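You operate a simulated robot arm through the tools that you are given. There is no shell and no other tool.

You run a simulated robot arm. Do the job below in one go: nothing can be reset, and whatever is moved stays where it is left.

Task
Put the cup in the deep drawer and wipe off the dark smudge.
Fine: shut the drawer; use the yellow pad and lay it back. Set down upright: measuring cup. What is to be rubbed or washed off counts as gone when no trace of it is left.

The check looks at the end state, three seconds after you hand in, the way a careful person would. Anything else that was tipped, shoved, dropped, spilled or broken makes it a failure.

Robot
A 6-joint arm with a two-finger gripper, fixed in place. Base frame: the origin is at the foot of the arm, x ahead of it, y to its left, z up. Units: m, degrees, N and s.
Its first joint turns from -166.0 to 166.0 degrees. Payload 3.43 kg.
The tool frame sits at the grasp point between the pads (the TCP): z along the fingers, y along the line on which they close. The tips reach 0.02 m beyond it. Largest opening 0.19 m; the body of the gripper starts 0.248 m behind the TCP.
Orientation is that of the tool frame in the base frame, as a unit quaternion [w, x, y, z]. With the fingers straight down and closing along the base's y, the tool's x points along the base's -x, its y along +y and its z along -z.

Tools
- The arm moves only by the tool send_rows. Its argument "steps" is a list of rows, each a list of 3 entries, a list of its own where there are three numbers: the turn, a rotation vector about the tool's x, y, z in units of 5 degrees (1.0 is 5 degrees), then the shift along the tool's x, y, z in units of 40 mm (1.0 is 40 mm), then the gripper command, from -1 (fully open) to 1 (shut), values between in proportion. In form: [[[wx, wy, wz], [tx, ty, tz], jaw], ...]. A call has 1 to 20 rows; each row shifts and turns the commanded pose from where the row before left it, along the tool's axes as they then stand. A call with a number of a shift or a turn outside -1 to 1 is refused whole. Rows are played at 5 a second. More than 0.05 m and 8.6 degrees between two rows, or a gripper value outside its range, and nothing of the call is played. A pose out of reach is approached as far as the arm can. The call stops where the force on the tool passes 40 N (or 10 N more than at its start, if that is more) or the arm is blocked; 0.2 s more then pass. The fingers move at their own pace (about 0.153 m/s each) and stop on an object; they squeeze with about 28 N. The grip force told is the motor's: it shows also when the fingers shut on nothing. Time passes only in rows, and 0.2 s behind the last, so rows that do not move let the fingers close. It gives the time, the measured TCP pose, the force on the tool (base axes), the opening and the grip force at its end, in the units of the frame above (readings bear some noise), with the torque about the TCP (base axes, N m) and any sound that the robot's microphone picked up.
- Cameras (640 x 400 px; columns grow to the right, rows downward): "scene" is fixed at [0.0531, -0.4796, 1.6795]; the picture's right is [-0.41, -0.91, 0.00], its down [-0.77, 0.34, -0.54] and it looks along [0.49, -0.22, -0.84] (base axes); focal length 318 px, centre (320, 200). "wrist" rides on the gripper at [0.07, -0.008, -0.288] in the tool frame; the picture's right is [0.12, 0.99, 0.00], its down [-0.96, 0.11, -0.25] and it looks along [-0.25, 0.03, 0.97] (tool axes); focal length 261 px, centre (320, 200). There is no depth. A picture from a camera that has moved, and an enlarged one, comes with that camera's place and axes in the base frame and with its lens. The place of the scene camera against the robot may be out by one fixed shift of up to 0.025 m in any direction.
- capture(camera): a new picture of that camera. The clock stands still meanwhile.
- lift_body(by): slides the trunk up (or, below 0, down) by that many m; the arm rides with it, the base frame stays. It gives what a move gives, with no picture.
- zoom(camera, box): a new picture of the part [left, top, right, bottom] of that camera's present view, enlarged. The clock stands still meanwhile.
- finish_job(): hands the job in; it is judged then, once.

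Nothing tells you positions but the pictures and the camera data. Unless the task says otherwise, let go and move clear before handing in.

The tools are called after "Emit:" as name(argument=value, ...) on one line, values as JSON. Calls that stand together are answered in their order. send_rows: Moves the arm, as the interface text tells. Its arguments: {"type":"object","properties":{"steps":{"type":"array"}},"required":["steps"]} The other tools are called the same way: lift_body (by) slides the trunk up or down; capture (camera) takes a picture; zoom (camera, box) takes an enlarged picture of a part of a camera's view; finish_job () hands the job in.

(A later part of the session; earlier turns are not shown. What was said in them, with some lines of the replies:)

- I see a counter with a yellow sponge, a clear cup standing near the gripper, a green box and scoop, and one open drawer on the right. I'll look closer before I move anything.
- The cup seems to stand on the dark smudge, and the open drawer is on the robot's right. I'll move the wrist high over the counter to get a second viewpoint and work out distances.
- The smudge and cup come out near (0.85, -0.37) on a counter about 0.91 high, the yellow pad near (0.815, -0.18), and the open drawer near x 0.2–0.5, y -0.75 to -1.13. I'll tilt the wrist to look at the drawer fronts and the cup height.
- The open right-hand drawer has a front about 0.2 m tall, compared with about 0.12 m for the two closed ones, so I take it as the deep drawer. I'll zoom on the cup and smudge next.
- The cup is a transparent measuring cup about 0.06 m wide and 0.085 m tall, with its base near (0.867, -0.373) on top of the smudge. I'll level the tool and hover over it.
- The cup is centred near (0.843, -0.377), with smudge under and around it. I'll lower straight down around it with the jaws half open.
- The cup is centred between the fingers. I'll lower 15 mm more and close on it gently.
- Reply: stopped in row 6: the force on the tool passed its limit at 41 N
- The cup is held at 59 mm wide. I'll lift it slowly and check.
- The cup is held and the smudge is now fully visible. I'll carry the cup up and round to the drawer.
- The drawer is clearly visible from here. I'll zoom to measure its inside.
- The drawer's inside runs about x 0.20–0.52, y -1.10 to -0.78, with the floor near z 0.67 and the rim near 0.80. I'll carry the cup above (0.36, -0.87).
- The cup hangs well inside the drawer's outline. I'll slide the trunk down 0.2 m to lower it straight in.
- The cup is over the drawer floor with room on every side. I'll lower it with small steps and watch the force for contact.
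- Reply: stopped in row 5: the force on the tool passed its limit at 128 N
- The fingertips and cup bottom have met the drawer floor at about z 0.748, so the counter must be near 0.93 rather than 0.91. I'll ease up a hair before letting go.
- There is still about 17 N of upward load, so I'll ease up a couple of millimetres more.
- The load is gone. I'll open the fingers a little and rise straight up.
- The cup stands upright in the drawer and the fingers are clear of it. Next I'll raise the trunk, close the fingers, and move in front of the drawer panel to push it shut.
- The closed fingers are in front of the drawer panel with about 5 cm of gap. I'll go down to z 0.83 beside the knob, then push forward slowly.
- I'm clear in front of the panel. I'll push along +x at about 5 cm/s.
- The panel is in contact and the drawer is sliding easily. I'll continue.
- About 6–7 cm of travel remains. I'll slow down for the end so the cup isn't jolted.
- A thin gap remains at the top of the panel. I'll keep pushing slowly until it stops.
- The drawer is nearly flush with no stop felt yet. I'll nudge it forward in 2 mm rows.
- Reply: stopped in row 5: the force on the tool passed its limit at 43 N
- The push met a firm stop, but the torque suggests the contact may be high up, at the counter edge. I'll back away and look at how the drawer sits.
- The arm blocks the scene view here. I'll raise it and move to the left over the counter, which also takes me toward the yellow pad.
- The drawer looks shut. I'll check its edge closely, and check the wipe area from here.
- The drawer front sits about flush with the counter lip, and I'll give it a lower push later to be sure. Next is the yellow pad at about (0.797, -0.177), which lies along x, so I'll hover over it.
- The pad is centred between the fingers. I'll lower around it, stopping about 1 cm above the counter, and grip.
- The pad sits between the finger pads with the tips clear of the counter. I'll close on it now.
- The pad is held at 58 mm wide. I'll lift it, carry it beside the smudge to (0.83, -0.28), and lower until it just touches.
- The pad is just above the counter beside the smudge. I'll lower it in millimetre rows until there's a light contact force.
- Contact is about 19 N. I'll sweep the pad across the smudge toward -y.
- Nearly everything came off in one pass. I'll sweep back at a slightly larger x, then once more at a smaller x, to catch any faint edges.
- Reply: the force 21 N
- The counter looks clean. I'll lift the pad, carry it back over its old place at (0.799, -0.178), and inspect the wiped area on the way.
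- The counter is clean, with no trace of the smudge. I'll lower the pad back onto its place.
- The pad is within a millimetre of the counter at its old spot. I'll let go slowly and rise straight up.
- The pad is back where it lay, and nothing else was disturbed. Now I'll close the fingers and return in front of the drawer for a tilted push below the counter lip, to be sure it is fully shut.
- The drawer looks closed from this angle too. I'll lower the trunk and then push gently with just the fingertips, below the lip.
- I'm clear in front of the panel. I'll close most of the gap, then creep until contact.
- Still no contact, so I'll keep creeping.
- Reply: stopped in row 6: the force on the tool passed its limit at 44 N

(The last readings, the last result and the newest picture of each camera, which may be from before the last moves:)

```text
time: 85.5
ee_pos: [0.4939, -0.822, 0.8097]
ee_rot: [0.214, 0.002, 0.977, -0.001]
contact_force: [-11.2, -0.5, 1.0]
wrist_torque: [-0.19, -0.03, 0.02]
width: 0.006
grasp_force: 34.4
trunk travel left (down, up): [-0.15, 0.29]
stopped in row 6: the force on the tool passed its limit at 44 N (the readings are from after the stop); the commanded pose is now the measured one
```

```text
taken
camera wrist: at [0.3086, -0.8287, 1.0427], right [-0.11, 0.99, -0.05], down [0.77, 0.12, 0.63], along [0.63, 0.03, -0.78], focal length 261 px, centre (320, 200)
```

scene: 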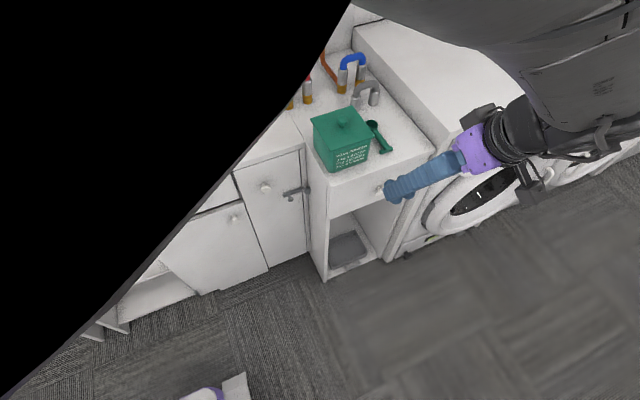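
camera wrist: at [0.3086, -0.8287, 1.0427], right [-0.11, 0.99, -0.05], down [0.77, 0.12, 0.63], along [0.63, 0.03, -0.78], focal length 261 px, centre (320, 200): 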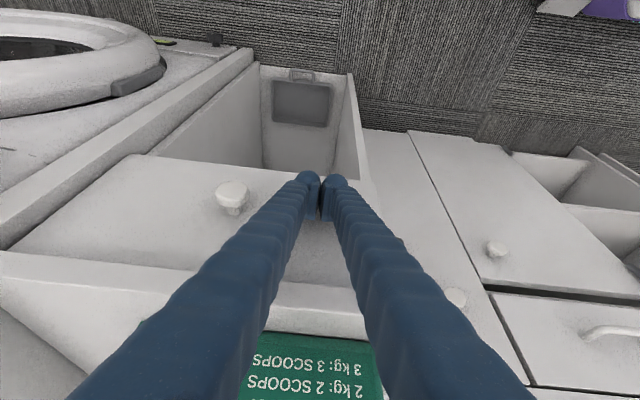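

The fingertips pushed the panel itself against a firm stop, so the drawer is fully shut. I'll back off and move clear.

Emit:
send_rows(steps=[[[0, 0, 0], [0.2, 0, -0.09], 1], [[0, 0, 0], [0.54, 0, -0.254], 1], [[0, 0, 0], [0.7, 0, -0.33], 1], [[0, 0, 0], [0.7, 0, -0.33], 1], [[0, 0, 0], [0.7, 0, -0.33], 1], [[0, 0, 0], [0.7, 0, -0.33], 1]])

Emit:
lift_body(by=0.2)

Emit:
send_rows(steps=[[[0, 1, 0], [0, 0.5, 0], 1], [[0, 1, 0], [0, 0.5, 0], 1], [[0, 1, 0], [0, 0.5, 0], 1], [[0, 1, 0], [0, 0.7, 0], 1], [[0, 1, 0], [0, 0.9, 0], 1], [[0, 0, 0], [0, 0.9, -0.5], 0.5], [[0, 0, 0], [0, 0.9, -0.5], 0], [[0, 0, 0], [-0.3, 0.9, -0.5], 0], [[0, 0, 0], [-0.5, 0.9, -0.5], 0], [[0, 0, 0], [-0.5, 0.9, 0], 0], [[0, 0, 0], [-0.5, 0.9, 0], 0], [[0, 0, 0], [-0.5, 0.9, 0], 0], [[0, 0, 0], [-0.5, 0.9, 0], 0], [[0, 0, 0], [-0.3, 0.9, 0], 0], [[0, 0, 0], [-0.3, 0.9, 0], 0], [[0, 0, 0], [0, 0.9, 0], 0], [[0, 0, 0], [0, 0.9, 0], 0], [[0, 0, 0], [0, 0.9, 0], 0]])

Emit:
capture(camera="scene")

Emit:
capture(camera="wrist")

Emit:
zoom(camera="scene", box=[300, 90, 460, 250])

```text
time: 86.9
ee_pos: [0.3395, -0.8217, 0.8122]
ee_rot: [0.215, 0.0, 0.977, -0.001]
contact_force: [-0.3, 0.0, 0.6]
wrist_torque: [-0.01, -0.04, -0.03]
width: 0.0003
grasp_force: 33.9
trunk travel left (down, up): [-0.15, 0.29]
```

```text
time: 89.1
ee_pos: [0.3385, -0.822, 1.0108]
ee_rot: [0.214, 0.0, 0.977, 0.0]
contact_force: [-0.3, -0.1, -0.6]
wrist_torque: [0.02, -0.02, 0.06]
width: 0.0
grasp_force: 34.2
trunk travel left (down, up): [-0.35, 0.09]
```

```text
time: 92.9
ee_pos: [0.4747, -0.2277, 1.0901]
ee_rot: [-0.001, 0.001, 1.0, -0.001]
contact_force: [0.0, 0.7, -0.1]
wrist_torque: [-0.08, 0.01, 0.0]
width: 0.0949
grasp_force: 0.1
trunk travel left (down, up): [-0.35, 0.09]
```

```text
taken
```

scene: 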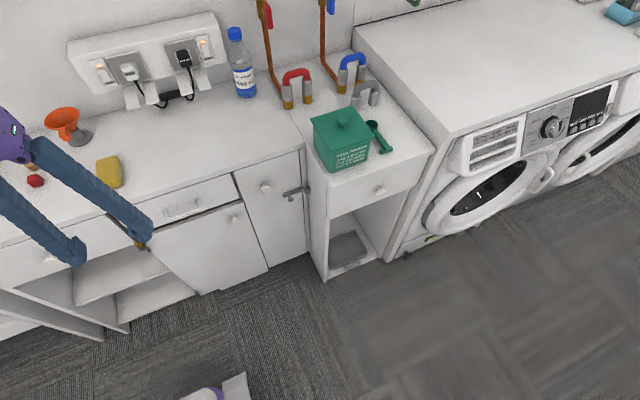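

```text
taken
camera wrist: at [0.4054, -0.2344, 1.3791], right [-0.12, 0.99, 0.0], down [0.96, 0.11, 0.24], along [0.24, 0.03, -0.97], focal length 261 px, centre (320, 200)
```

wrist: 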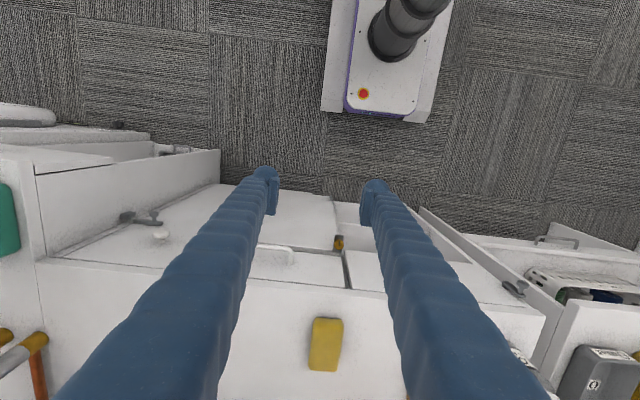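

```text
2.50 times, centred on (380, 170) of scene
camera zoom: at [0.0531, -0.4796, 1.6795], right [-0.41, -0.91, 0.0], down [-0.77, 0.34, -0.54], along [0.49, -0.22, -0.84], focal length 795 px, centre (170, 275)
```

zoom: 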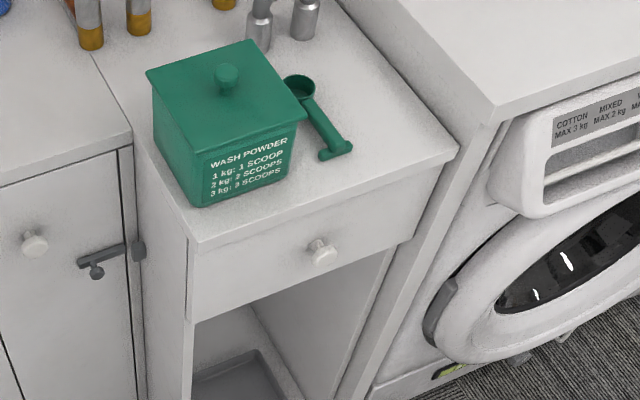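

The drawer is shut with the cup standing inside it, the counter is clean, the yellow pad is back in its place, and the other things I can see look undisturbed. The arm is clear and holding nothing, so I'm handing in.

Emit:
finish_job()

```text
The job is handed in.
```

The job is handed in: the cup is in the deep drawer, the drawer is shut, and the dark smudge is wiped off.

- **Cup:** I set the measuring cup down upright and checked it before closing the drawer. I pushed the drawer in slowly, but I could not see the cup once it was shut.
- **Hard contact:** When I lowered the cup, it and the fingertips met the drawer floor harder than intended, with a peak of 128 N. The cup still looked upright and whole afterwards.
- **Drawer:** I took the open right-hand drawer as the deep one, because its front is about 0.2 m tall and the two closed ones are about 0.12 m. A last fingertip push on the front met a firm stop, so it is fully closed.
- **Smudge:** Three passes with the yellow pad left no trace in close-up pictures from both cameras.
- **Pad:** It is back where it lay, to within a few millimetres.

Nothing else looked moved or tipped in the final pictures. The gripper was empty and clear of everything when I handed in.
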